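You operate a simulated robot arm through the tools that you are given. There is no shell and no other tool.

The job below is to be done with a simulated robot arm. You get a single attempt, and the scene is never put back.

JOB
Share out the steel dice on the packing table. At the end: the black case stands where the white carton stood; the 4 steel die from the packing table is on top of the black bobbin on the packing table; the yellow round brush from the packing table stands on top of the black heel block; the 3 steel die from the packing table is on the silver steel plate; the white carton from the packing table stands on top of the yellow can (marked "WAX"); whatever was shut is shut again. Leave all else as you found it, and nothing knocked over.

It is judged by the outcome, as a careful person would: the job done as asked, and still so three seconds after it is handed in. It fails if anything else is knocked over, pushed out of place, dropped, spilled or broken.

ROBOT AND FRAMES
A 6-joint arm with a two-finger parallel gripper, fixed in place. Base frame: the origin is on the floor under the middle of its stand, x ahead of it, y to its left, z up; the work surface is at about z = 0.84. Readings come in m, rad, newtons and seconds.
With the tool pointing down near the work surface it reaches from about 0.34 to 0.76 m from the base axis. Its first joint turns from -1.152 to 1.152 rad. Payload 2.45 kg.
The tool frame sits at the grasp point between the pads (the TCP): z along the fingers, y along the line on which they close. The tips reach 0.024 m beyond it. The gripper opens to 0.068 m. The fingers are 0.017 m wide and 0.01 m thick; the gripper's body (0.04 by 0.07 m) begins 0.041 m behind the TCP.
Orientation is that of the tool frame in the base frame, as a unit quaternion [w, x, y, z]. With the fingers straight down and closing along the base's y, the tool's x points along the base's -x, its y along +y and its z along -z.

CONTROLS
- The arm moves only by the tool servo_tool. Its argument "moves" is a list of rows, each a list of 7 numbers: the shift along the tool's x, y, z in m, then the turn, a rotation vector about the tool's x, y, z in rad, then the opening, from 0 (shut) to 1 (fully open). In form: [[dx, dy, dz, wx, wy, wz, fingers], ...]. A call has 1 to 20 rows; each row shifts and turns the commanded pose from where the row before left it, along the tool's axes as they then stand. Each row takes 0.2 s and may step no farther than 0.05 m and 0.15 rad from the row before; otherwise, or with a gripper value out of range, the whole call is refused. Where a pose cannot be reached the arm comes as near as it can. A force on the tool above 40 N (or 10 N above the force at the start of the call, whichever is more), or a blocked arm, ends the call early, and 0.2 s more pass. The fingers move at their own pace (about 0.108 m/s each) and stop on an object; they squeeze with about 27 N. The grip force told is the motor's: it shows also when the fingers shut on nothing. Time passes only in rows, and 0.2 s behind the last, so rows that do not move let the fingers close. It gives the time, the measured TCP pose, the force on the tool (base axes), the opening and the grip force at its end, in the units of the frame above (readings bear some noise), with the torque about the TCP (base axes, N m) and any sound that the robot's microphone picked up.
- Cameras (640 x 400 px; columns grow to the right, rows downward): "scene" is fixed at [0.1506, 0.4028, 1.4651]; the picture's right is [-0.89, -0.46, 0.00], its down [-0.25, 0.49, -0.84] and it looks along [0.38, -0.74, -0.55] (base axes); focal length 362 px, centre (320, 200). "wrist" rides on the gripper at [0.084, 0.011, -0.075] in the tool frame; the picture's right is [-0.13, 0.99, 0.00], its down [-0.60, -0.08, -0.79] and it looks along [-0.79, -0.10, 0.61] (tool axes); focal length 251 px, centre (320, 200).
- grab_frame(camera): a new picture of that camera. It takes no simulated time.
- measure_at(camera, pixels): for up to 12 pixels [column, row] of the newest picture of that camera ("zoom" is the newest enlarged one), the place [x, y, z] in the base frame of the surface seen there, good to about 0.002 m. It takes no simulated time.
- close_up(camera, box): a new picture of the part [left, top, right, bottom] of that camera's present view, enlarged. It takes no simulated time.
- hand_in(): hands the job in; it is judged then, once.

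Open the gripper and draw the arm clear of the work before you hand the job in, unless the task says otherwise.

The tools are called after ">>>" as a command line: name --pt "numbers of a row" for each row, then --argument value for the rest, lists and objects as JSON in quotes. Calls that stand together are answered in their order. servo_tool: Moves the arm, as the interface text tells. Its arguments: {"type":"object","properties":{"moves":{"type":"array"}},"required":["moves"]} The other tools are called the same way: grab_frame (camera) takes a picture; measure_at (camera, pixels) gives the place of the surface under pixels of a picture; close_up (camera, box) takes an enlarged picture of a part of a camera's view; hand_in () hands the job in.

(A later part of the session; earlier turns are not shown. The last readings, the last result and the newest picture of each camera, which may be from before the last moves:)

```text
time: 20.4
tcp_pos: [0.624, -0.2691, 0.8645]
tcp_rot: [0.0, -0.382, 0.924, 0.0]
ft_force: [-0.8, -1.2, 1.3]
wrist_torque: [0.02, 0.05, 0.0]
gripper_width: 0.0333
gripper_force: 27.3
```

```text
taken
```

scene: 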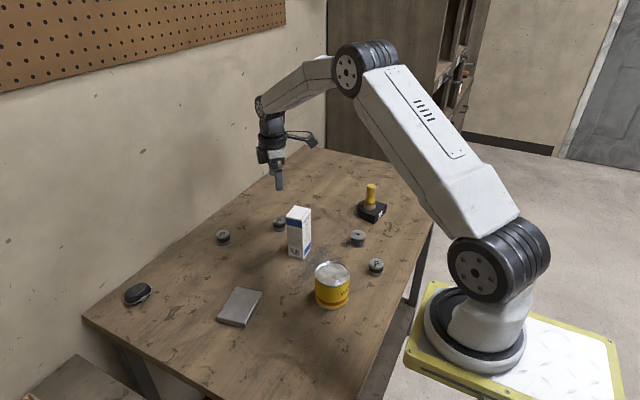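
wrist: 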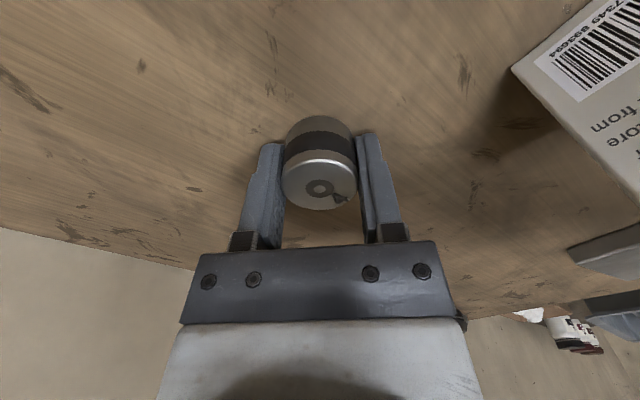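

The die is held (0.0333 opening). I lift 0.15 m and carry it over the bobbin at (0.405,-0.3075).

>>> servo_tool --pt "0 0 -0.01 0 0 0 0" --pt "0 0 -0.02 0 0 0 0" --pt "0 0 -0.03 0 0 0 0" --pt "0 0 -0.03 0 0 0 0" --pt "0 0 -0.03 0 0 0 0" --pt "0 0 -0.02 0 0 0 0" --pt "0 0 -0.01 0 0 0 0" --pt "0.0162 0.0118 0 0 0 0 0" --pt "0.02 0.014 0 0 0 0 0" --pt "0.02 0.014 0 0 0 0 0" --pt "0.025 0.017 0 0 0 0 0" --pt "0.025 0.0175 0 0 0 0 0" --pt "0.025 0.0175 0 0 0 0 0" --pt "0.025 0.0175 0 0 0 0 0" --pt "0.0162 0.0118 0 0 0 0 0" --pt "0.01 0.0069 0 0 0 0 0" --pt "0 0 0 0 0 0 0" --pt "0 0 0 0 0 0 0"

>>> grab_frame --camera "wrist"

>>> grab_frame --camera "scene"

```text
time: 24.2
tcp_pos: [0.4032, -0.3064, 1.0151]
tcp_rot: [0.0, -0.382, 0.924, 0.001]
ft_force: [0.1, -0.7, -2.2]
wrist_torque: [-0.05, -0.01, 0.03]
gripper_width: 0.0332
gripper_force: 27.3
```

```text
taken
```

wrist: 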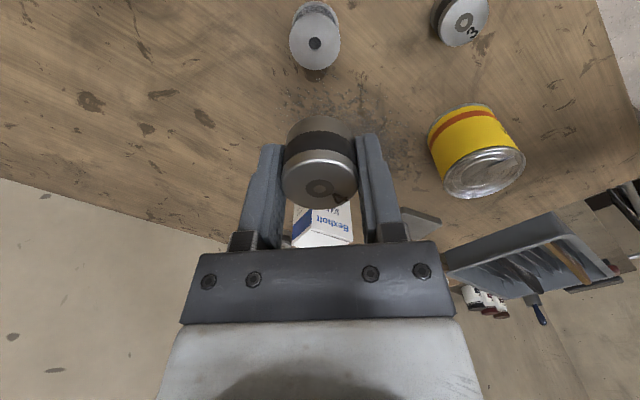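

```text
taken
```

scene: 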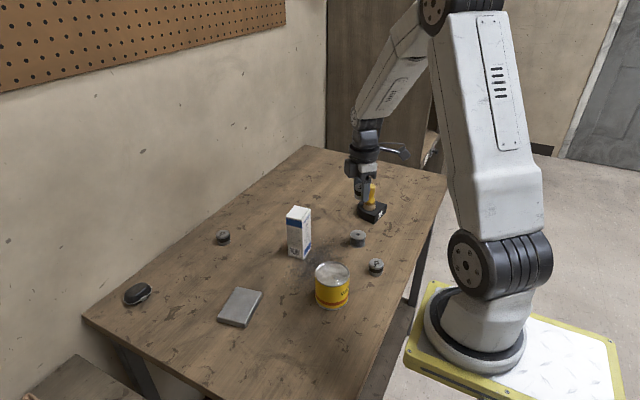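

The 4 die is still held. I measure both the bobbin's disc (hole at (315,43)) and the held die's top (320,187) in the wrist view to align them.

>>> measure_at --camera "wrist" --pixels '[[300, 43], [333, 43], [316, 60], [316, 22], [292, 43], [338, 45], [320, 187], [290, 185], [350, 185], [320, 170], [320, 203]]'

>>> close_up --camera "wrist" --box '[270, 0, 370, 80]'

```text
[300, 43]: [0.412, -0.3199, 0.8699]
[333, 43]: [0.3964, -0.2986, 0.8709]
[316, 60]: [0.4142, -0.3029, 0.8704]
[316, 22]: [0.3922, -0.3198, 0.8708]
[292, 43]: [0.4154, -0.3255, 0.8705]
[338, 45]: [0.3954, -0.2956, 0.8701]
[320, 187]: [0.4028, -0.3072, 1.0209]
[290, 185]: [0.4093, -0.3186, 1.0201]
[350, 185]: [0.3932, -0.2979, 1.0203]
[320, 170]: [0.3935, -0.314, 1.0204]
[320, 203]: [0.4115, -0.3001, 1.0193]
```

```text
5.00 times, centred on (320, 40) of wrist
```

zoom: 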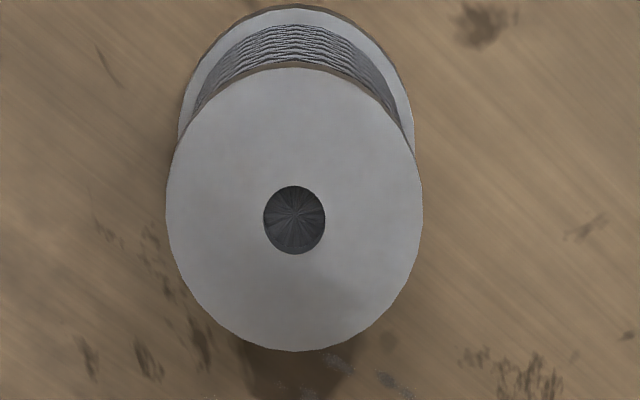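

In the wrist view the die needs a shift of roughly (+0.0015,-0.0015) to centre on the bobbin. I apply it and go down to about 6 mm above the bobbin.

>>> servo_tool --pt "0 -0.001 0.025 0 0 0 0" --pt "0 -0.0011 0.03 0 0 0 0" --pt "0 0 0.025 0 0 0 0" --pt "0 0 0.02 0 0 0 0" --pt "0 0 0.014 0 0 0 0" --pt "0 0 0 0 0 0 0" --pt "0 0 0 0 0 0 0"

>>> grab_frame --camera "wrist"

>>> close_up --camera "scene" --box '[326, 205, 390, 255]'

>>> close_up --camera "wrist" --box '[240, 80, 400, 220]'

```text
time: 25.8
tcp_pos: [0.4058, -0.3078, 0.9015]
tcp_rot: [0.001, -0.383, 0.924, 0.0]
ft_force: [0.8, -0.3, -2.1]
wrist_torque: [-0.01, 0.0, -0.03]
gripper_width: 0.0329
gripper_force: 27.6
```

```text
taken
```

wrist: 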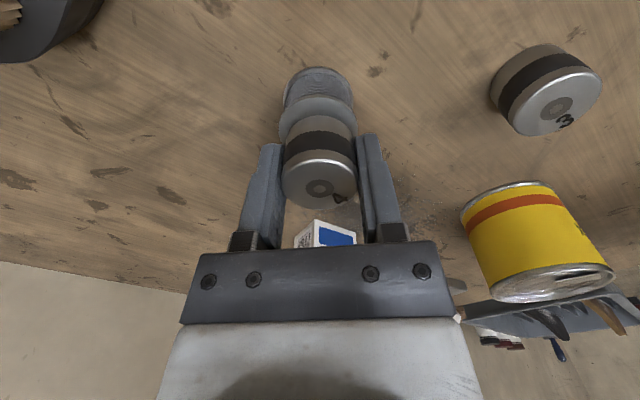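

```text
8.00 times, centred on (358, 230) of scene
```

zoom: 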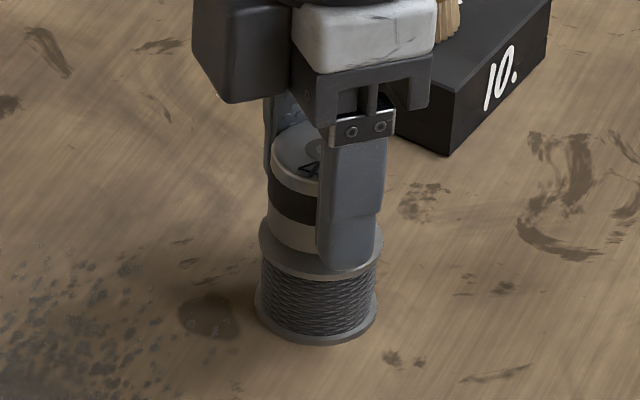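

```text
2.86 times, centred on (320, 150) of wrist
```

zoom: 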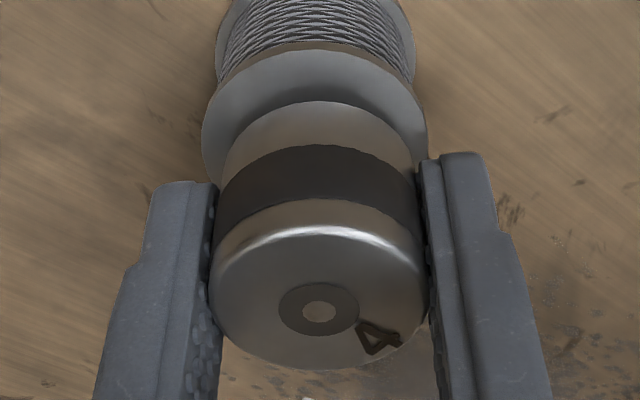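

Laterally the die is within 1 mm of the bobbin's axis in the wrist view. I lower in small steps toward contact, then check the fore-aft alignment.

>>> servo_tool --pt "0 0 0.0015 0 0 0 0" --pt "0 0 0.0015 0 0 0 0" --pt "0 0 0.001 0 0 0 0" --pt "0 0 0 0 0 0 0"

>>> close_up --camera "wrist" --box '[240, 80, 400, 220]'

>>> measure_at --camera "zoom" --pixels '[[210, 120], [420, 120], [316, 60], [316, 95], [316, 130], [320, 310], [225, 300], [415, 300], [316, 170]]'

>>> close_up --camera "scene" --box '[342, 215, 374, 250]'

>>> measure_at --camera "zoom" --pixels '[[260, 180], [240, 200], [270, 240], [220, 230], [280, 280], [300, 130], [280, 150]]'

```text
time: 26.8
tcp_pos: [0.4057, -0.3067, 0.8966]
tcp_rot: [0.0, -0.382, 0.924, 0.0]
ft_force: [-0.5, 0.0, -1.7]
wrist_torque: [-0.03, 0.0, 0.02]
gripper_width: 0.0334
gripper_force: 26.8
```

```text
2.86 times, centred on (320, 150) of wrist
```

zoom: 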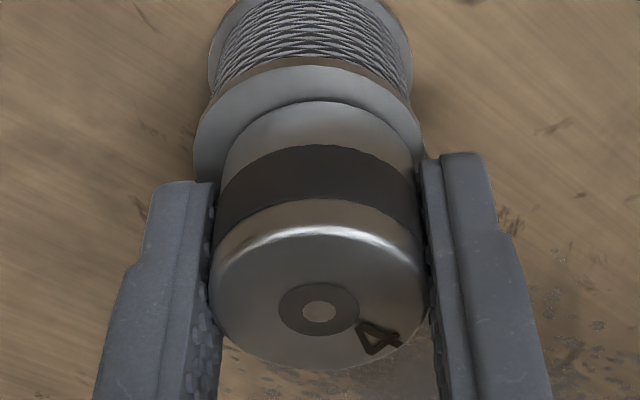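

```text
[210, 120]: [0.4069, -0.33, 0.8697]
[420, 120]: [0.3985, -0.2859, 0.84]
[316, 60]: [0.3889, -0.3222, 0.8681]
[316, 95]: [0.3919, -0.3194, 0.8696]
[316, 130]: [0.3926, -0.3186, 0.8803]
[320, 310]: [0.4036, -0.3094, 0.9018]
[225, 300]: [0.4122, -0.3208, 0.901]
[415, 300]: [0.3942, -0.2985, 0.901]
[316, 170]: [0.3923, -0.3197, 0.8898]
```

```text
11.43 times, centred on (358, 232) of scene
```

zoom: 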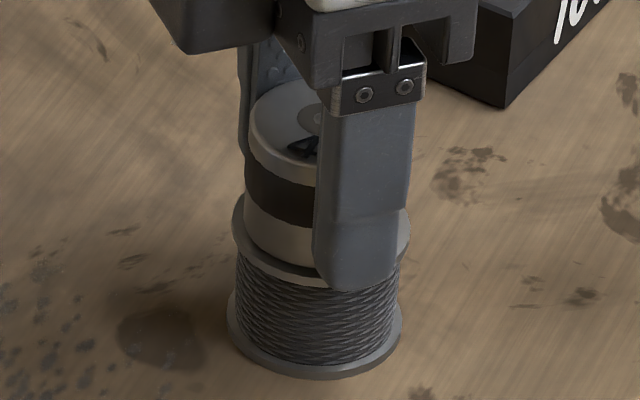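

```text
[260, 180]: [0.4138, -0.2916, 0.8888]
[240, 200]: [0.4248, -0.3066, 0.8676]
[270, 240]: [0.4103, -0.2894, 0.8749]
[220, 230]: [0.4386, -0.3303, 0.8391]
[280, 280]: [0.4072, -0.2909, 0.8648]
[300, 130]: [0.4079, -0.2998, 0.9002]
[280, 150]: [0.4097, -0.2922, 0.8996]
```

The bobbin's disc (radius ≈0.0205) is bigger than the die; the die is ~1.5 mm off to the right in the wrist view. I correct by about (tx +0.001, ty −0.0015) and lower to contact.

>>> servo_tool --pt "0.001 -0.0015 0 0 0 0 0" --pt "0 0 0.001 0 0 0 0" --pt "0 0 0.0007 0 0 0 0" --pt "0 0 0 0 0 0 0"

>>> close_up --camera "wrist" --box '[240, 80, 400, 220]'

```text
time: 27.8
tcp_pos: [0.407, -0.3095, 0.8952]
tcp_rot: [0.0, -0.382, 0.924, 0.0]
ft_force: [-1.4, -0.2, 2.2]
wrist_torque: [0.01, 0.07, -0.04]
gripper_width: 0.0334
gripper_force: 27.3
```

```text
2.86 times, centred on (320, 150) of wrist
```

zoom: 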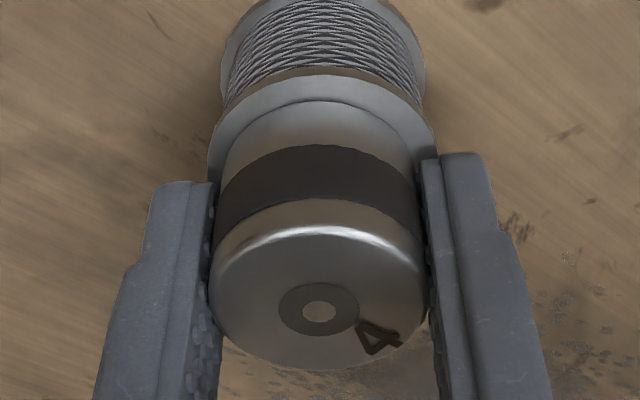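

Force went from −1.9 N to +2.2 N, so the die rests on the bobbin and is centred. I open and lift away.

>>> servo_tool --pt "0 0 0 0 0 0 0.55" --pt "0 0 0 0 0 0 0.7" --pt "0 0 0 0 0 0 1" --pt "0 0 0 0 0 0 1" --pt "0 0 -0.01 0 0 0 1" --pt "0 0 -0.02 0 0 0 1" --pt "0 0 -0.03 0 0 0 1" --pt "0 0 -0.03 0 0 0 1" --pt "0 0 -0.03 0 0 0 1" --pt "0 0 0 0 0 0 1"

>>> grab_frame --camera "wrist"

>>> close_up --camera "scene" --box '[326, 175, 406, 280]'

```text
time: 30.0
tcp_pos: [0.4065, -0.3082, 1.0162]
tcp_rot: [0.0, -0.383, 0.924, 0.001]
ft_force: [-0.6, 0.3, 0.1]
wrist_torque: [-0.01, -0.01, 0.02]
gripper_width: 0.0682
gripper_force: 0.0
```

```text
taken
```

wrist: 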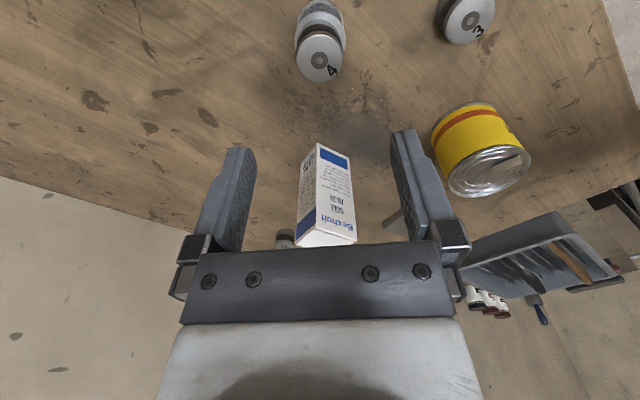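

```text
3.81 times, centred on (366, 228) of scene
```

zoom: 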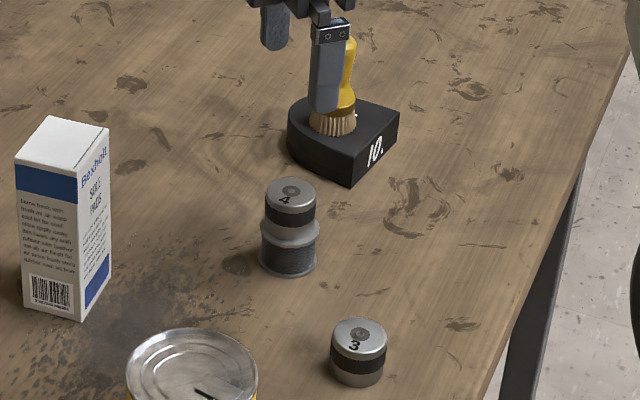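

The 4 die stands on the bobbin. Now I move over the 3 die at (0.3245,-0.228), keeping this yaw.

>>> servo_tool --pt "0 0.015 0 0 0 0 1" --pt "0.0005 0.025 0 0 0 0 1" --pt "0.0005 0.025 0 0 0 0 1" --pt "0 0.025 0 0 0 0 1" --pt "0 0.0156 0 0 0 0 1" --pt "0 0.01 0 0 0 0 1" --pt "0 0 0 0 0 0 1" --pt "0 0 0 0 0 0 1"

>>> grab_frame --camera "wrist"

>>> grab_frame --camera "scene"

```text
time: 31.8
tcp_pos: [0.3239, -0.2292, 1.0154]
tcp_rot: [0.0, -0.382, 0.924, 0.0]
ft_force: [0.0, 0.8, -0.8]
wrist_torque: [0.03, 0.01, 0.03]
gripper_width: 0.068
gripper_force: 0.1
```

```text
taken
```

wrist: 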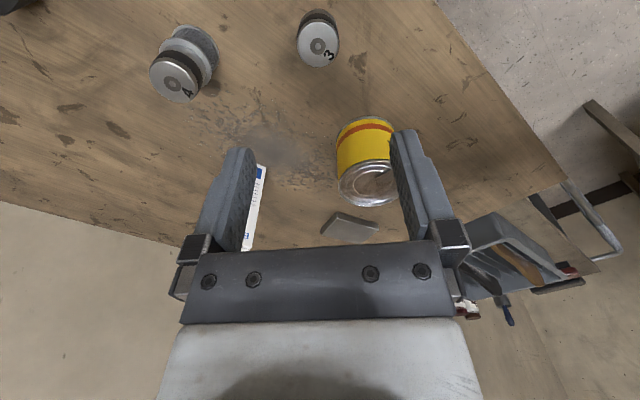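

```text
taken
```

scene: 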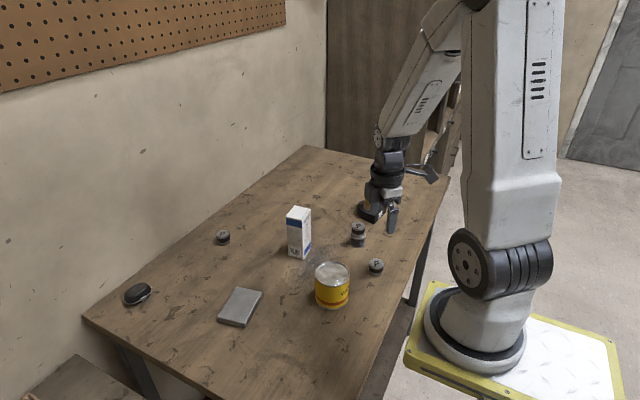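

The 3 die appears at (318,47), the same place in the view as the 4 die did before its grasp. I descend to z≈0.8655.

>>> servo_tool --pt "0 0 0.025 0 0 0 1" --pt "0 0 0.03 0 0 0 1" --pt "0 0 0.03 0 0 0 1" --pt "0 0 0.025 0 0 0 1" --pt "0 0 0.02 0 0 0 1" --pt "0 0 0.012 0 0 0 1" --pt "0 0 0.0083 0 0 0 1" --pt "0 0 0 0 0 0 1" --pt "0 0 0 0 0 0 1"

>>> grab_frame --camera "wrist"

>>> grab_frame --camera "scene"

```text
time: 33.8
tcp_pos: [0.3238, -0.2276, 0.8648]
tcp_rot: [0.0, -0.383, 0.924, 0.0]
ft_force: [0.0, 0.0, 0.6]
wrist_torque: [0.02, -0.04, -0.01]
gripper_width: 0.068
gripper_force: 0.1
```

```text
taken
```

wrist: 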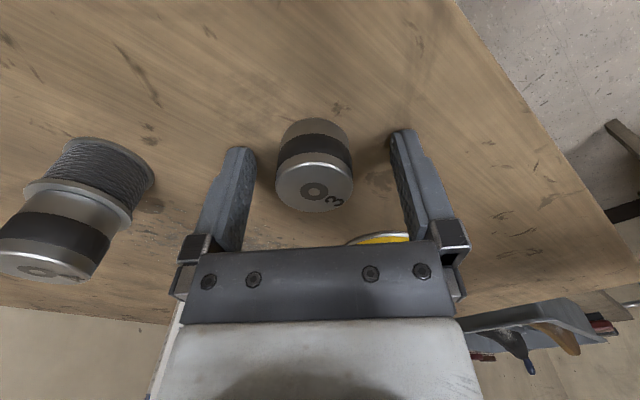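

```text
taken
```

scene: 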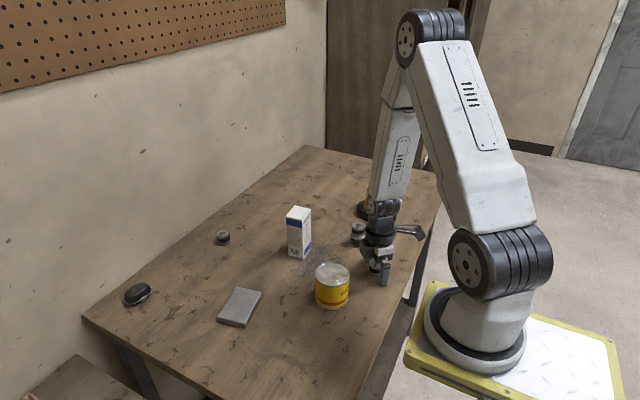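

The 3 die is between the fingers and the bobbin stack at left is clear. I close, then lift straight up.

>>> servo_tool --pt "0 0 0 0 0 0 0.6" --pt "0 0 0 0 0 0 0.5" --pt "0 0 0 0 0 0 0.0" --pt "0 0 0 0 0 0 0.0" --pt "0 0 0 0 0 0 0.0" --pt "0 0 -0.01 0 0 0 0" --pt "0 0 -0.02 0 0 0 0" --pt "0 0 -0.03 0 0 0 0" --pt "0 0 -0.03 0 0 0 0" --pt "0 0 -0.03 0 0 0 0" --pt "0 0 -0.02 0 0 0 0" --pt "0 0 -0.01 0 0 0 0" --pt "0 0 0 0 0 0 0"

>>> grab_frame --camera "wrist"

>>> grab_frame --camera "scene"

```text
time: 36.6
tcp_pos: [0.3251, -0.2278, 1.0141]
tcp_rot: [0.0, -0.383, 0.924, 0.0]
ft_force: [-0.4, -0.3, -1.9]
wrist_torque: [-0.02, 0.0, 0.0]
gripper_width: 0.0332
gripper_force: 27.0
```

```text
taken
```

wrist: 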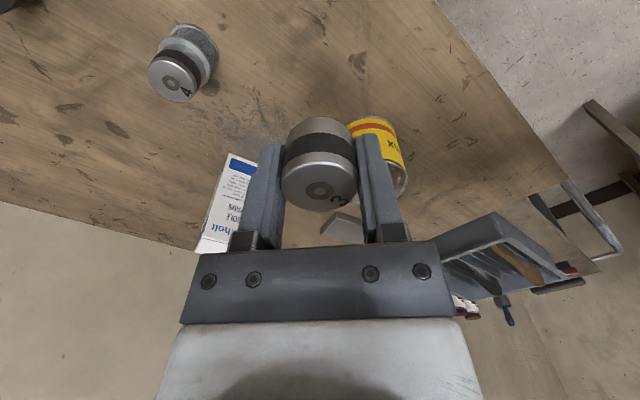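

```text
taken
```

scene: 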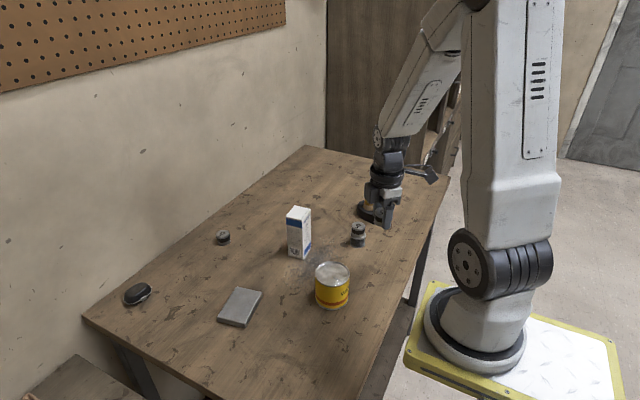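

The 3 die is held and lifted. I carry it to above the plate centre (0.542,0.015), passing above the can.

>>> servo_tool --pt "-0.015 0 0 0 0 0 0" --pt "-0.025 0.0016 0 0 0 0 0" --pt "-0.03 0.002 0 0 0 0 0" --pt "-0.035 0.002 0 0 0 0 0" --pt "-0.035 0.002 0 0 0 0 0" --pt "-0.035 0.002 0 0 0 0 0" --pt "-0.035 0.002 0 0 0 0 0" --pt "-0.035 0.002 0 0 0 0 0" --pt "-0.03 0.002 0 0 0 0 0" --pt "-0.025 0.0018 0 0 0 0 0" --pt "-0.015 0.001 0 0 0 0 0" --pt "-0.0103 0 0 0 0 0 0" --pt "0 0 0 0 0 0 0" --pt "0 0 0 0 0 0 0"

>>> grab_frame --camera "wrist"

>>> grab_frame --camera "scene"

```text
time: 39.6
tcp_pos: [0.5414, 0.015, 1.0144]
tcp_rot: [0.0, -0.382, 0.924, 0.0]
ft_force: [0.6, 0.5, -2.2]
wrist_torque: [0.02, -0.01, 0.0]
gripper_width: 0.0333
gripper_force: 27.1
```

```text
taken
```

wrist: 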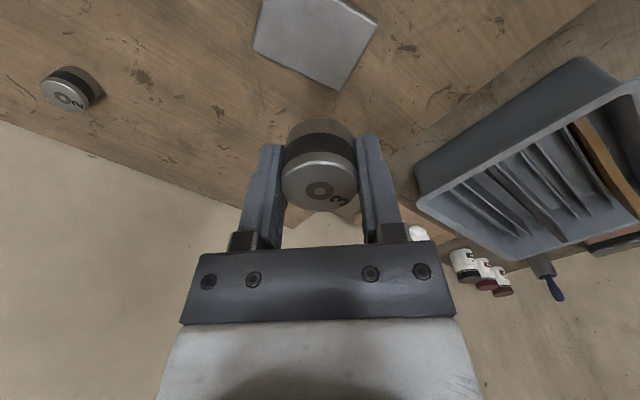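

```text
taken
```

scene: 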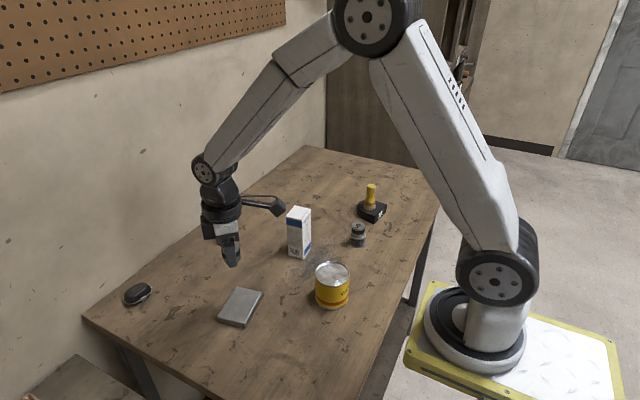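

The die is over the plate (plate at (315,40) in the wrist view). I lower to ~6 mm above it, then check.

>>> servo_tool --pt "0 0 0.025 0 0 0 0" --pt "0 0 0.03 0 0 0 0" --pt "0 0 0.03 0 0 0 0" --pt "0 0 0.025 0 0 0 0" --pt "0 0 0.012 0 0 0 0" --pt "0 0 0.006 0 0 0 0" --pt "0 0 0 0 0 0 0"

>>> grab_frame --camera "wrist"

>>> close_up --camera "scene" --box '[190, 220, 300, 335]'

```text
time: 41.2
tcp_pos: [0.5405, 0.0133, 0.8875]
tcp_rot: [-0.001, -0.382, 0.924, 0.0]
ft_force: [0.0, 0.4, -2.2]
wrist_torque: [-0.03, 0.02, 0.01]
gripper_width: 0.0337
gripper_force: 27.0
```

```text
taken
```

wrist: 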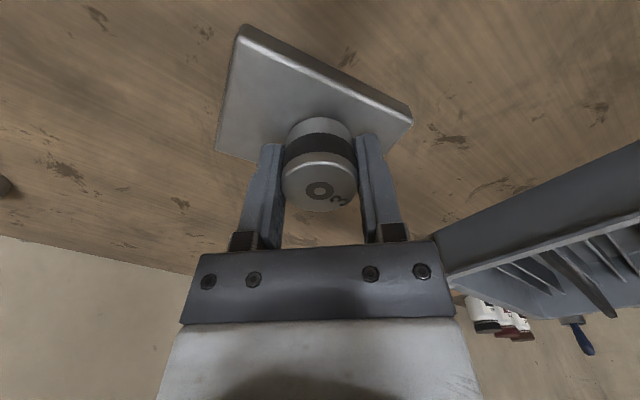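

```text
3.48 times, centred on (245, 278) of scene
```

zoom: 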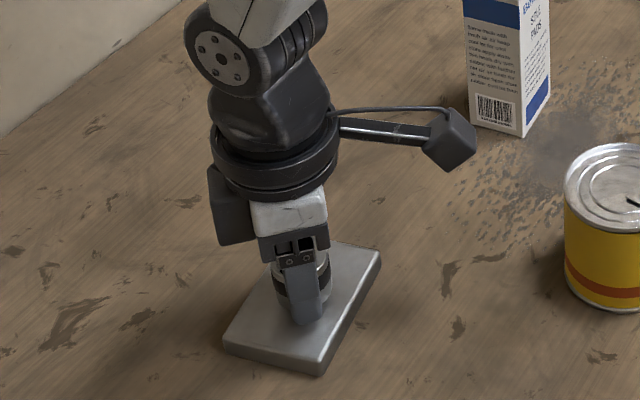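

The die is about 6 mm above the plate's middle. I lower gently to contact.

>>> servo_tool --pt "0 0 0.002 0 0 0 0" --pt "0 0 0.0015 0 0 0 0" --pt "0 0 0.001 0 0 0 0" --pt "0 0 0.0008 0 0 0 0" --pt "0 0 0 0 0 0 0"

```text
time: 42.4
tcp_pos: [0.5414, 0.014, 0.8828]
tcp_rot: [0.0, -0.384, 0.923, 0.001]
ft_force: [0.5, 0.0, -2.0]
wrist_torque: [0.01, 0.01, 0.01]
gripper_width: 0.0335
gripper_force: 27.3
```

>>> servo_tool --pt "0 0 0.0008 0 0 0 0" --pt "0 0 0.0007 0 0 0 0" --pt "0 0 0 0 0 0 0"

>>> close_up --camera "wrist" --box '[240, 80, 400, 220]'

```text
time: 43.2
tcp_pos: [0.5414, 0.0143, 0.88]
tcp_rot: [0.0, -0.382, 0.924, 0.0]
ft_force: [-2.1, 1.1, 5.4]
wrist_torque: [0.0, 0.05, -0.03]
gripper_width: 0.0334
gripper_force: 26.7
```

```text
2.86 times, centred on (320, 150) of wrist
```

zoom: 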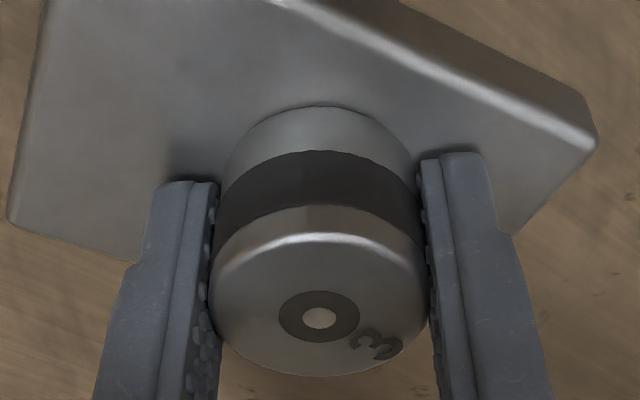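

Contact shows (+5.4 N) and the die rests flat on the plate. I open and rise.

>>> servo_tool --pt "0 0 -0.0005 0 0 0 0" --pt "0 0 0 0 0 0 0.55" --pt "0 0 0 0 0 0 0.7" --pt "0 0 0 0 0 0 1" --pt "0 0 0 0 0 0 1" --pt "0 0 -0.01 0 0 0 1" --pt "0 0 -0.02 0 0 0 1" --pt "0 0 -0.03 0 0 0 1" --pt "0 0 -0.04 0 0 0 1" --pt "0 0 -0.04 0 0 0 1" --pt "0 0 0 0 0 0 1" --pt "0 0 0 0 0 0 1"

>>> close_up --camera "scene" --box '[190, 220, 300, 335]'

>>> grab_frame --camera "wrist"

```text
time: 45.8
tcp_pos: [0.5429, 0.0152, 1.021]
tcp_rot: [0.0, -0.383, 0.924, 0.001]
ft_force: [0.5, -0.3, 0.2]
wrist_torque: [-0.01, 0.02, 0.03]
gripper_width: 0.068
gripper_force: 0.1
```

```text
3.48 times, centred on (245, 278) of scene
```

zoom: 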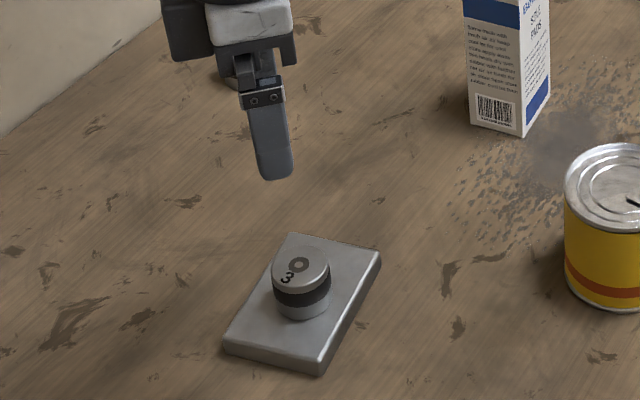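

```text
taken
```

wrist: 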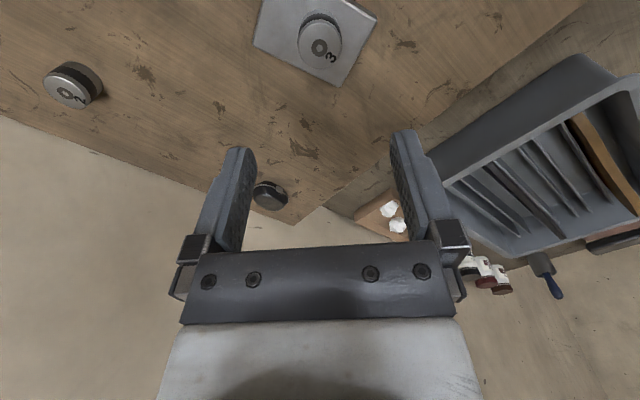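

The 3 die stands on the plate. For the carton (yaw ≈0.11 rad) I turn the tool back by 0.675 rad and then travel over it at z≈1.03.

>>> servo_tool --pt "0 0 -0.01 0 0 0 1" --pt "0 0 0 0 0 0.135 1" --pt "0 0 0 0 0 0.135 1" --pt "0 0 0 0 0 0.135 1" --pt "0 0 0 0 0 0.135 1" --pt "0 0 0 0 0 0.135 1" --pt "0.0027 -0.018 0 0 0 0 1" --pt "0.005 -0.025 0 0 0 0 1" --pt "0.005 -0.025 0 0 0 0 1" --pt "0.005 -0.025 0 0 0 0 1" --pt "0.005 -0.025 0 0 0 0 1" --pt "0.005 -0.025 0 0 0 0 1" --pt "0.005 -0.025 0 0 0 0 1" --pt "0.005 -0.025 0 0 0 0 1" --pt "0.005 -0.025 0 0 0 0 1" --pt "0 0 0 0 0 0 1" --pt "0 0 0 0 0 0 1"

>>> grab_frame --camera "wrist"

>>> grab_frame --camera "scene"

```text
time: 49.4
tcp_pos: [0.5228, -0.2077, 1.03]
tcp_rot: [-0.001, -0.056, 0.998, 0.0]
ft_force: [-0.7, 0.4, -0.6]
wrist_torque: [0.0, -0.01, 0.01]
gripper_width: 0.0682
gripper_force: 0.0
```

```text
taken
```

wrist: 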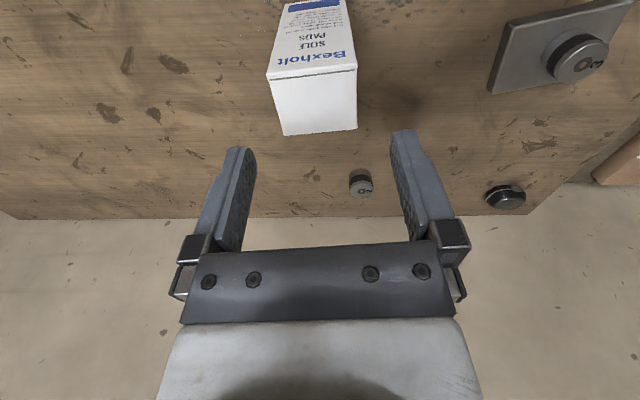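

```text
taken
```

scene: 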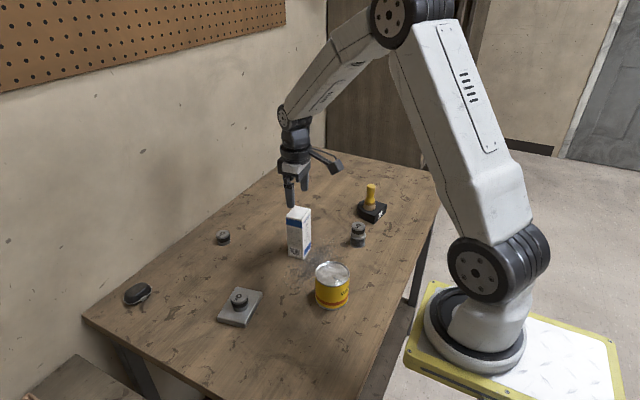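

The carton's white top is at about (315,100) in the wrist view. I measure its corners to check centring and yaw.

>>> close_up --camera "wrist" --box '[256, 50, 376, 145]'

>>> measure_at --camera "wrist" --pixels '[[271, 80], [354, 69], [354, 126], [286, 132], [315, 100], [275, 95], [355, 100], [310, 132], [340, 129], [300, 80], [330, 76]]'

```text
4.21 times, centred on (316, 98) of wrist
```

zoom: 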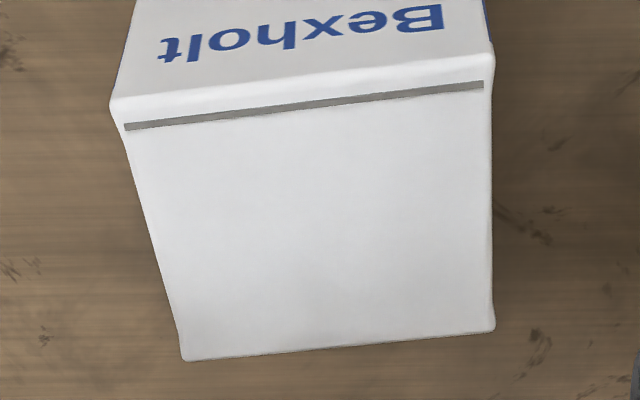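

```text
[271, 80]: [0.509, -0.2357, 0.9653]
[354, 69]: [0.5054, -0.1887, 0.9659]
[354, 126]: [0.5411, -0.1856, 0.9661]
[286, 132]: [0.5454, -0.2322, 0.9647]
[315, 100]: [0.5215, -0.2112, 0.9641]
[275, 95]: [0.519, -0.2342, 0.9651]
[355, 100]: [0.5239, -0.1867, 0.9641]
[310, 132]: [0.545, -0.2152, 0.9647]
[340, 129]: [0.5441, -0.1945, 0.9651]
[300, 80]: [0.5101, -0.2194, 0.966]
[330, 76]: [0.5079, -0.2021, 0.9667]
```

The carton's centre is ~2.4 mm to the left of the tool axis (col 316 vs 320) with yaw ≈0.10. I correct that and lower to z≈0.932, straddling the carton.

>>> servo_tool --pt "-0.001 -0.0024 0 0 0 0.01 1" --pt "0 0 0.02 0 0 0 1" --pt "0 0 0.02 0 0 0 1" --pt "0 0 0 0 0 0 1" --pt "0 0 0 0 0 0 1"

>>> grab_frame --camera "wrist"

>>> close_up --camera "scene" --box '[260, 140, 350, 265]'

```text
time: 50.6
tcp_pos: [0.5244, -0.2082, 0.9895]
tcp_rot: [0.001, -0.051, 0.999, 0.0]
ft_force: [-0.9, 0.7, -0.4]
wrist_torque: [0.0, 0.02, 0.04]
gripper_width: 0.068
gripper_force: 0.1
```

```text
taken
```

wrist: 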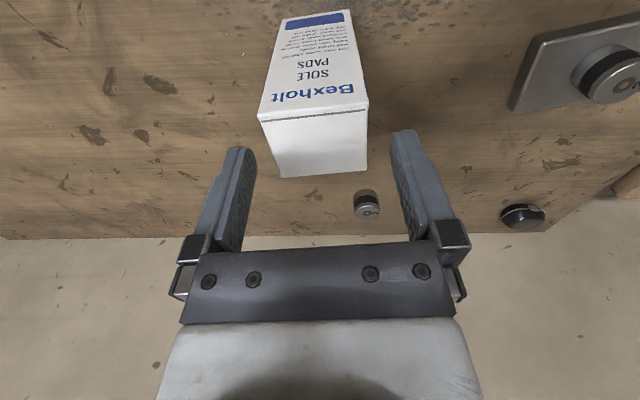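

```text
3.20 times, centred on (305, 202) of scene
```

zoom: 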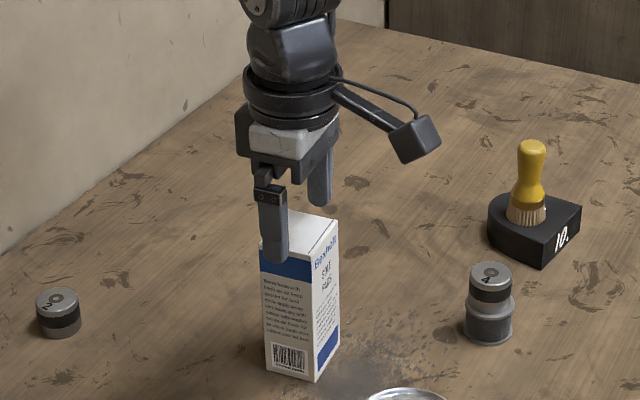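

The carton is now centred (col 319) and aligned with the finger line. I lower the remaining 57 mm, with the fingers passing either side.

>>> servo_tool --pt "0 0 0.012 0 0 0 1" --pt "0 0 0.015 0 0 0 1" --pt "0 0 0.015 0 0 0 1" --pt "0 0 0.01 0 0 0 1" --pt "0 0 0.0055 0 0 0 1" --pt "0 0 0 0 0 0 1"

>>> grab_frame --camera "wrist"

>>> close_up --camera "scene" --box '[260, 150, 350, 265]'

```text
time: 52.0
tcp_pos: [0.5251, -0.2075, 0.9327]
tcp_rot: [0.0, -0.05, 0.999, 0.001]
ft_force: [0.2, -0.1, 0.4]
wrist_torque: [-0.01, 0.01, 0.02]
gripper_width: 0.068
gripper_force: 0.1
```

```text
taken
```

wrist: 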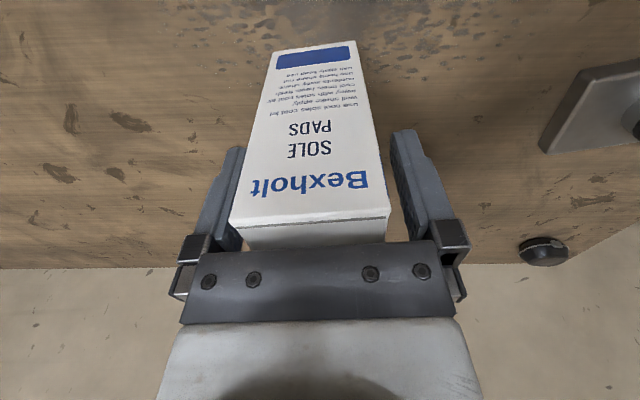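

```text
3.48 times, centred on (305, 208) of scene
```

zoom: 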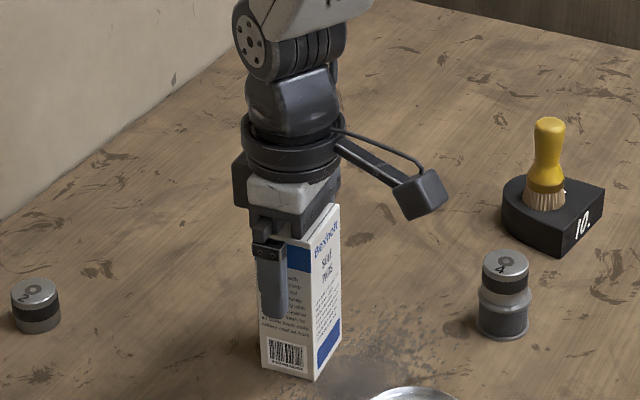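

No contact force; the carton stands between the fingers. I close gradually and read the grip.

>>> servo_tool --pt "0 0 0 0 0 0 0.85" --pt "0 0 0 0 0 0 0.78" --pt "0 0 0 0 0 0 0.74" --pt "0 0 0 0 0 0 0.7" --pt "0 0 0 0 0 0 0.3" --pt "0 0 0 0 0 0 0" --pt "0 0 0 0 0 0 0"

>>> grab_frame --camera "wrist"

```text
time: 53.6
tcp_pos: [0.5249, -0.2087, 0.9314]
tcp_rot: [0.0, -0.05, 0.999, -0.001]
ft_force: [-0.6, -1.2, 1.1]
wrist_torque: [-0.02, -0.03, 0.0]
gripper_width: 0.0514
gripper_force: 26.8
```

```text
taken
```

wrist: 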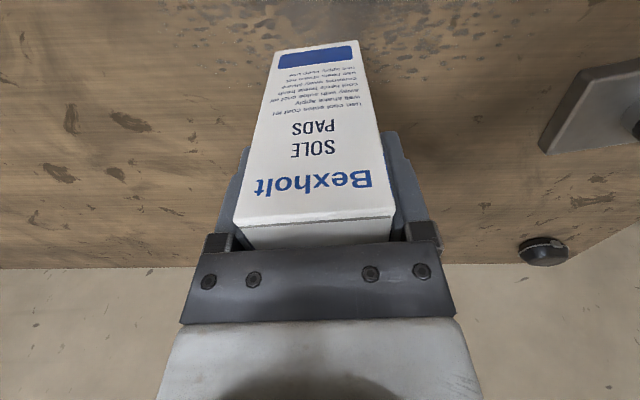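

The carton is held (width 0.0514). I lift it 0.115 m clear and carry it toward above the can.

>>> servo_tool --pt "0 0 -0.008 0 0 0 0" --pt "0 0 -0.017 0 0 0 0" --pt "0 0 -0.025 0 0 0 0" --pt "0 0 -0.025 0 0 0 0" --pt "0 0 -0.02 0 0 0 0" --pt "0 0 -0.015 0 0 0 0" --pt "0 0 -0.005 0 0 0 0" --pt "0.0085 0.0074 0 0 0 0 0" --pt "0.018 0.015 0 0 0 0 0" --pt "0.02 0.017 0 0 0 0 0" --pt "0.02 0.017 0 0 0 0 0" --pt "0.02 0.017 0 0 0 0 0" --pt "0.02 0.017 0 0 0 0 0" --pt "0.014 0.011 0 0 0 0 0" --pt "0.006 0.005 0 0 0 0 0" --pt "0 0 0 0 0 0 0" --pt "0 0 0 0 0 0 0"

>>> grab_frame --camera "wrist"

>>> grab_frame --camera "scene"

```text
time: 57.2
tcp_pos: [0.387, -0.1156, 1.0478]
tcp_rot: [0.0, -0.05, 0.999, -0.001]
ft_force: [0.5, -0.3, -1.4]
wrist_torque: [0.01, 0.01, 0.0]
gripper_width: 0.0516
gripper_force: 27.2
```

```text
taken
```

wrist: 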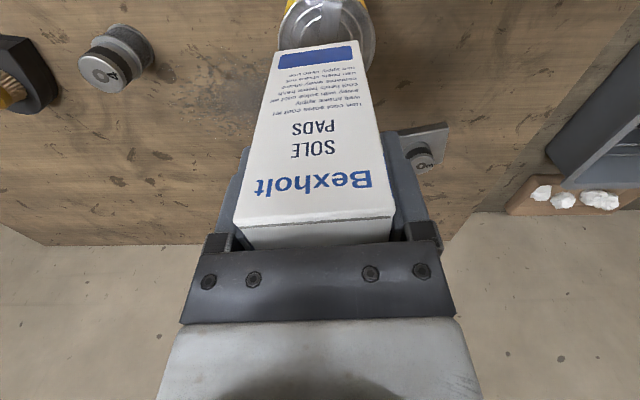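

```text
taken
```

scene: 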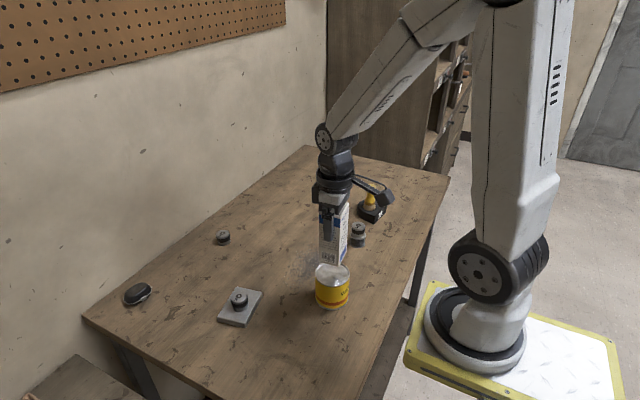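

The carton hangs over the can. I zoom in from both cameras to compare the carton's bottom edges with the can's rim.

>>> close_up --camera "wrist" --box '[250, 0, 390, 90]'

>>> measure_at --camera "zoom" --pixels '[[145, 160], [565, 160], [355, 10], [150, 230], [480, 220], [300, 120], [420, 120], [540, 230]]'

>>> close_up --camera "scene" --box '[300, 240, 364, 310]'

>>> measure_at --camera "zoom" --pixels '[[290, 140], [220, 130], [370, 120], [300, 200], [210, 190], [425, 190], [310, 260], [220, 120], [300, 145]]'

```text
4.44 times, centred on (320, 45) of wrist
```

zoom: 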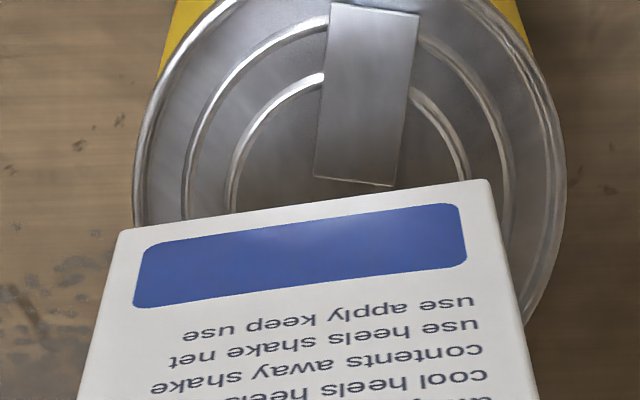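

```text
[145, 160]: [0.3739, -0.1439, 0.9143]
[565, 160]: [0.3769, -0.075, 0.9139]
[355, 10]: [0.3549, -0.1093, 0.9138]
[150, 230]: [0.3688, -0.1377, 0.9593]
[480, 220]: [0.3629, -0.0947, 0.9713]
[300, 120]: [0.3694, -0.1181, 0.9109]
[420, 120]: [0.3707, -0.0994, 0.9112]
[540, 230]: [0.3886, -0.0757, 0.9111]
```

```text
5.71 times, centred on (332, 275) of scene
```

zoom: 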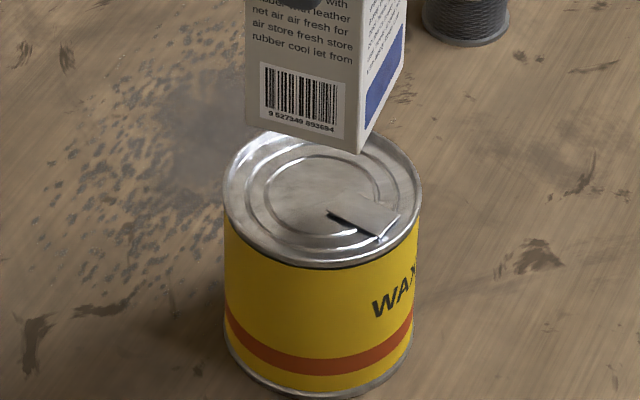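

```text
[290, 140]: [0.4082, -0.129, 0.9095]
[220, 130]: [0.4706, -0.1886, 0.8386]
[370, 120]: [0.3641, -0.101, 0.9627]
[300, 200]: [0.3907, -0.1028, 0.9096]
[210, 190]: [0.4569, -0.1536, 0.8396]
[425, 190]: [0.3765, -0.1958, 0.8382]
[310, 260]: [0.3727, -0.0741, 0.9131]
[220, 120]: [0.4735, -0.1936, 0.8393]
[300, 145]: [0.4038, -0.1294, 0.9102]
```

My earlier can centre used a chord, not the diameter, so it may be off. I sample more rim points from both views to fit its circle properly.

>>> measure_at --camera "zoom" --pixels '[[227, 190], [416, 190], [230, 170], [412, 165], [232, 215], [412, 215], [250, 240], [390, 240], [280, 255], [360, 255], [320, 262], [400, 150]]'

>>> close_up --camera "wrist" --box '[250, 0, 390, 90]'

>>> measure_at --camera "zoom" --pixels '[[150, 120], [142, 160], [139, 200], [540, 90], [553, 130], [560, 170], [558, 230], [535, 290], [175, 60], [515, 50], [490, 15], [200, 25]]'

```text
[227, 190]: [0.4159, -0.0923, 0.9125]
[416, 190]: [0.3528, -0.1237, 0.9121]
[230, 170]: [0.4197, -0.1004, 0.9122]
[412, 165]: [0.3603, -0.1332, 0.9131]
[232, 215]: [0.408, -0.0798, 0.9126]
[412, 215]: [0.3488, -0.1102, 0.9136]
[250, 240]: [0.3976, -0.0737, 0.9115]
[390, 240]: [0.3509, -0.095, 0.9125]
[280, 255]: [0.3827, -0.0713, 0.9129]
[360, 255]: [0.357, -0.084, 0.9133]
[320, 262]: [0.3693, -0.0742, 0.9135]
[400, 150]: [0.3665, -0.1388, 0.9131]
```

```text
4.44 times, centred on (320, 45) of wrist
```

zoom: 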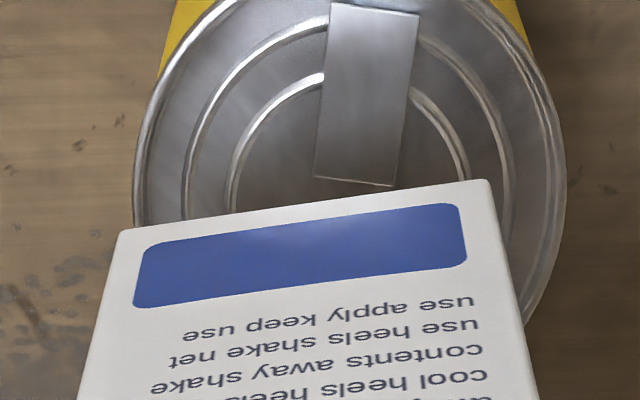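

```text
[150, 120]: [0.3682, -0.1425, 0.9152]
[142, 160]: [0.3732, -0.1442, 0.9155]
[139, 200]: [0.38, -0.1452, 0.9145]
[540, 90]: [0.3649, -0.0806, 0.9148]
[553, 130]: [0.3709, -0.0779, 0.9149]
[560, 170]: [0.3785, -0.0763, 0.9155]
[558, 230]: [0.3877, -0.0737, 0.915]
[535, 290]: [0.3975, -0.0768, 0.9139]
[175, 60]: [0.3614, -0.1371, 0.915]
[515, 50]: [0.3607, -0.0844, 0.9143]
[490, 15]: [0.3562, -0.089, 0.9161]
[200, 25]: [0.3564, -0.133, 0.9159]
```

Circle fits give the can's centre as (0.3843,-0.1068) in the scene frame and (0.385,-0.110) in the wrist frame. Now I measure the hanging carton's lower edges in the scene frame for a like-for-like comparison.

>>> close_up --camera "scene" --box '[310, 225, 358, 270]'

>>> measure_at --camera "zoom" --pixels '[[205, 215], [220, 230], [345, 275], [335, 262], [280, 240], [365, 270], [390, 220], [420, 160], [430, 140], [300, 262], [250, 245], [355, 230]]'

```text
8.89 times, centred on (334, 248) of scene
```

zoom: 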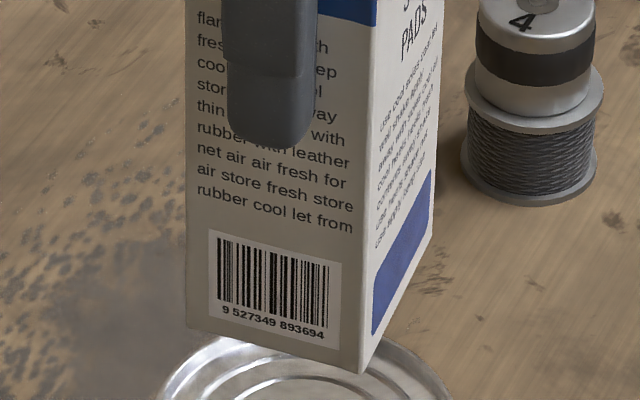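

```text
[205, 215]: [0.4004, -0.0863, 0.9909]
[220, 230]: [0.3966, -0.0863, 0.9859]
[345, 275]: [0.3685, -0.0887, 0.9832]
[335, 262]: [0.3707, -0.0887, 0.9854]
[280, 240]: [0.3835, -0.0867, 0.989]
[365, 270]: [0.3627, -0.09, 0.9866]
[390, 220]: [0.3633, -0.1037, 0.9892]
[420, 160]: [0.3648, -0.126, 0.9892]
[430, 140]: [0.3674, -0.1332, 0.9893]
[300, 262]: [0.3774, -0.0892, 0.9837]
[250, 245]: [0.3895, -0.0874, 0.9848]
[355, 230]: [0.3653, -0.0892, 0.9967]
```

Both frames agree: the carton must shift by about (−0.001,+0.0055) to sit centred on the can. I shift, then lower to ~6 mm above the rim.

>>> servo_tool --pt "0.0005 0.003 0 0 0 0 0" --pt "0 0.0025 0 0 0 0 0" --pt "0 0 0.01 0 0 0 0" --pt "0 0 0.01 0 0 0 0" --pt "0 0 0.01 0 0 0 0" --pt "0 0 0.004 0 0 0 0" --pt "0 0 0 0 0 0 0" --pt "0 0 0 0 0 0 0"

>>> close_up --camera "scene" --box '[305, 235, 361, 295]'

>>> close_up --camera "wrist" --box '[250, 0, 390, 90]'

```text
time: 59.0
tcp_pos: [0.3856, -0.1102, 1.015]
tcp_rot: [0.0, -0.051, 0.999, 0.0]
ft_force: [0.4, 0.1, -0.3]
wrist_torque: [0.01, 0.0, -0.03]
gripper_width: 0.0515
gripper_force: 26.3
```

```text
6.67 times, centred on (333, 265) of scene
```

zoom: 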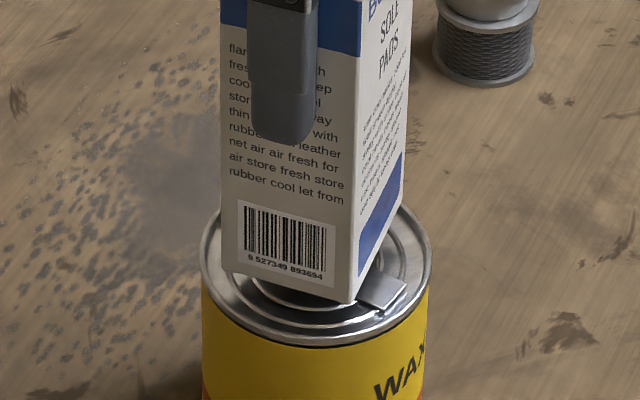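

```text
4.44 times, centred on (320, 45) of wrist
```

zoom: 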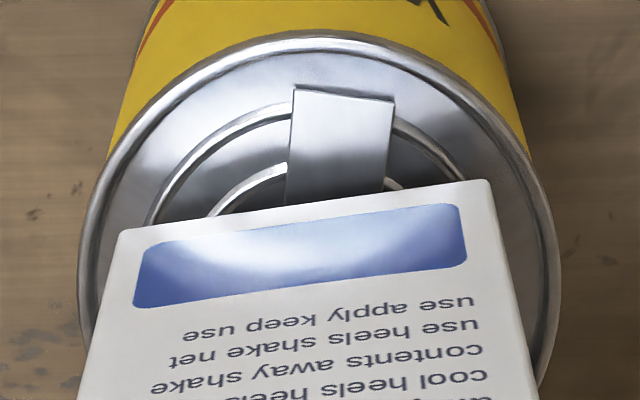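

The carton is centred over the can in both views (can col centre ≈319.8 in the wrist). I lower slowly in 1–1.5 mm steps, watching for contact.

>>> servo_tool --pt "0 0 0.0015 0 0 0 0" --pt "0 0 0.0015 0 0 0 0" --pt "0 0 0.0015 0 0 0 0" --pt "0 0 0.001 0 0 0 0" --pt "0 0 0 0 0 0 0"

>>> close_up --camera "scene" --box '[305, 235, 361, 295]'

```text
time: 60.2
tcp_pos: [0.3861, -0.1104, 1.0098]
tcp_rot: [0.0, -0.051, 0.999, 0.0]
ft_force: [-0.6, -0.3, 0.1]
wrist_torque: [-0.01, 0.01, -0.03]
gripper_width: 0.0518
gripper_force: 27.0
```

```text
6.67 times, centred on (333, 265) of scene
```

zoom: 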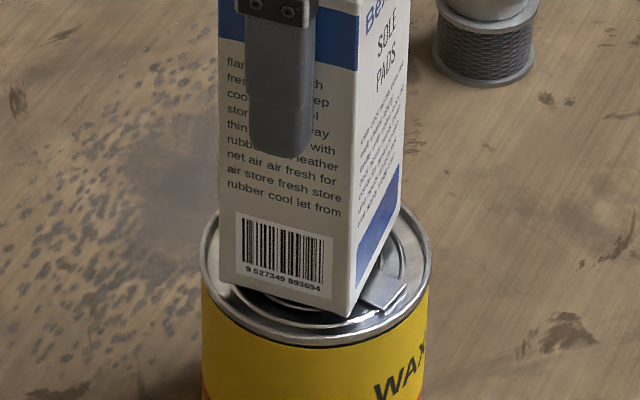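

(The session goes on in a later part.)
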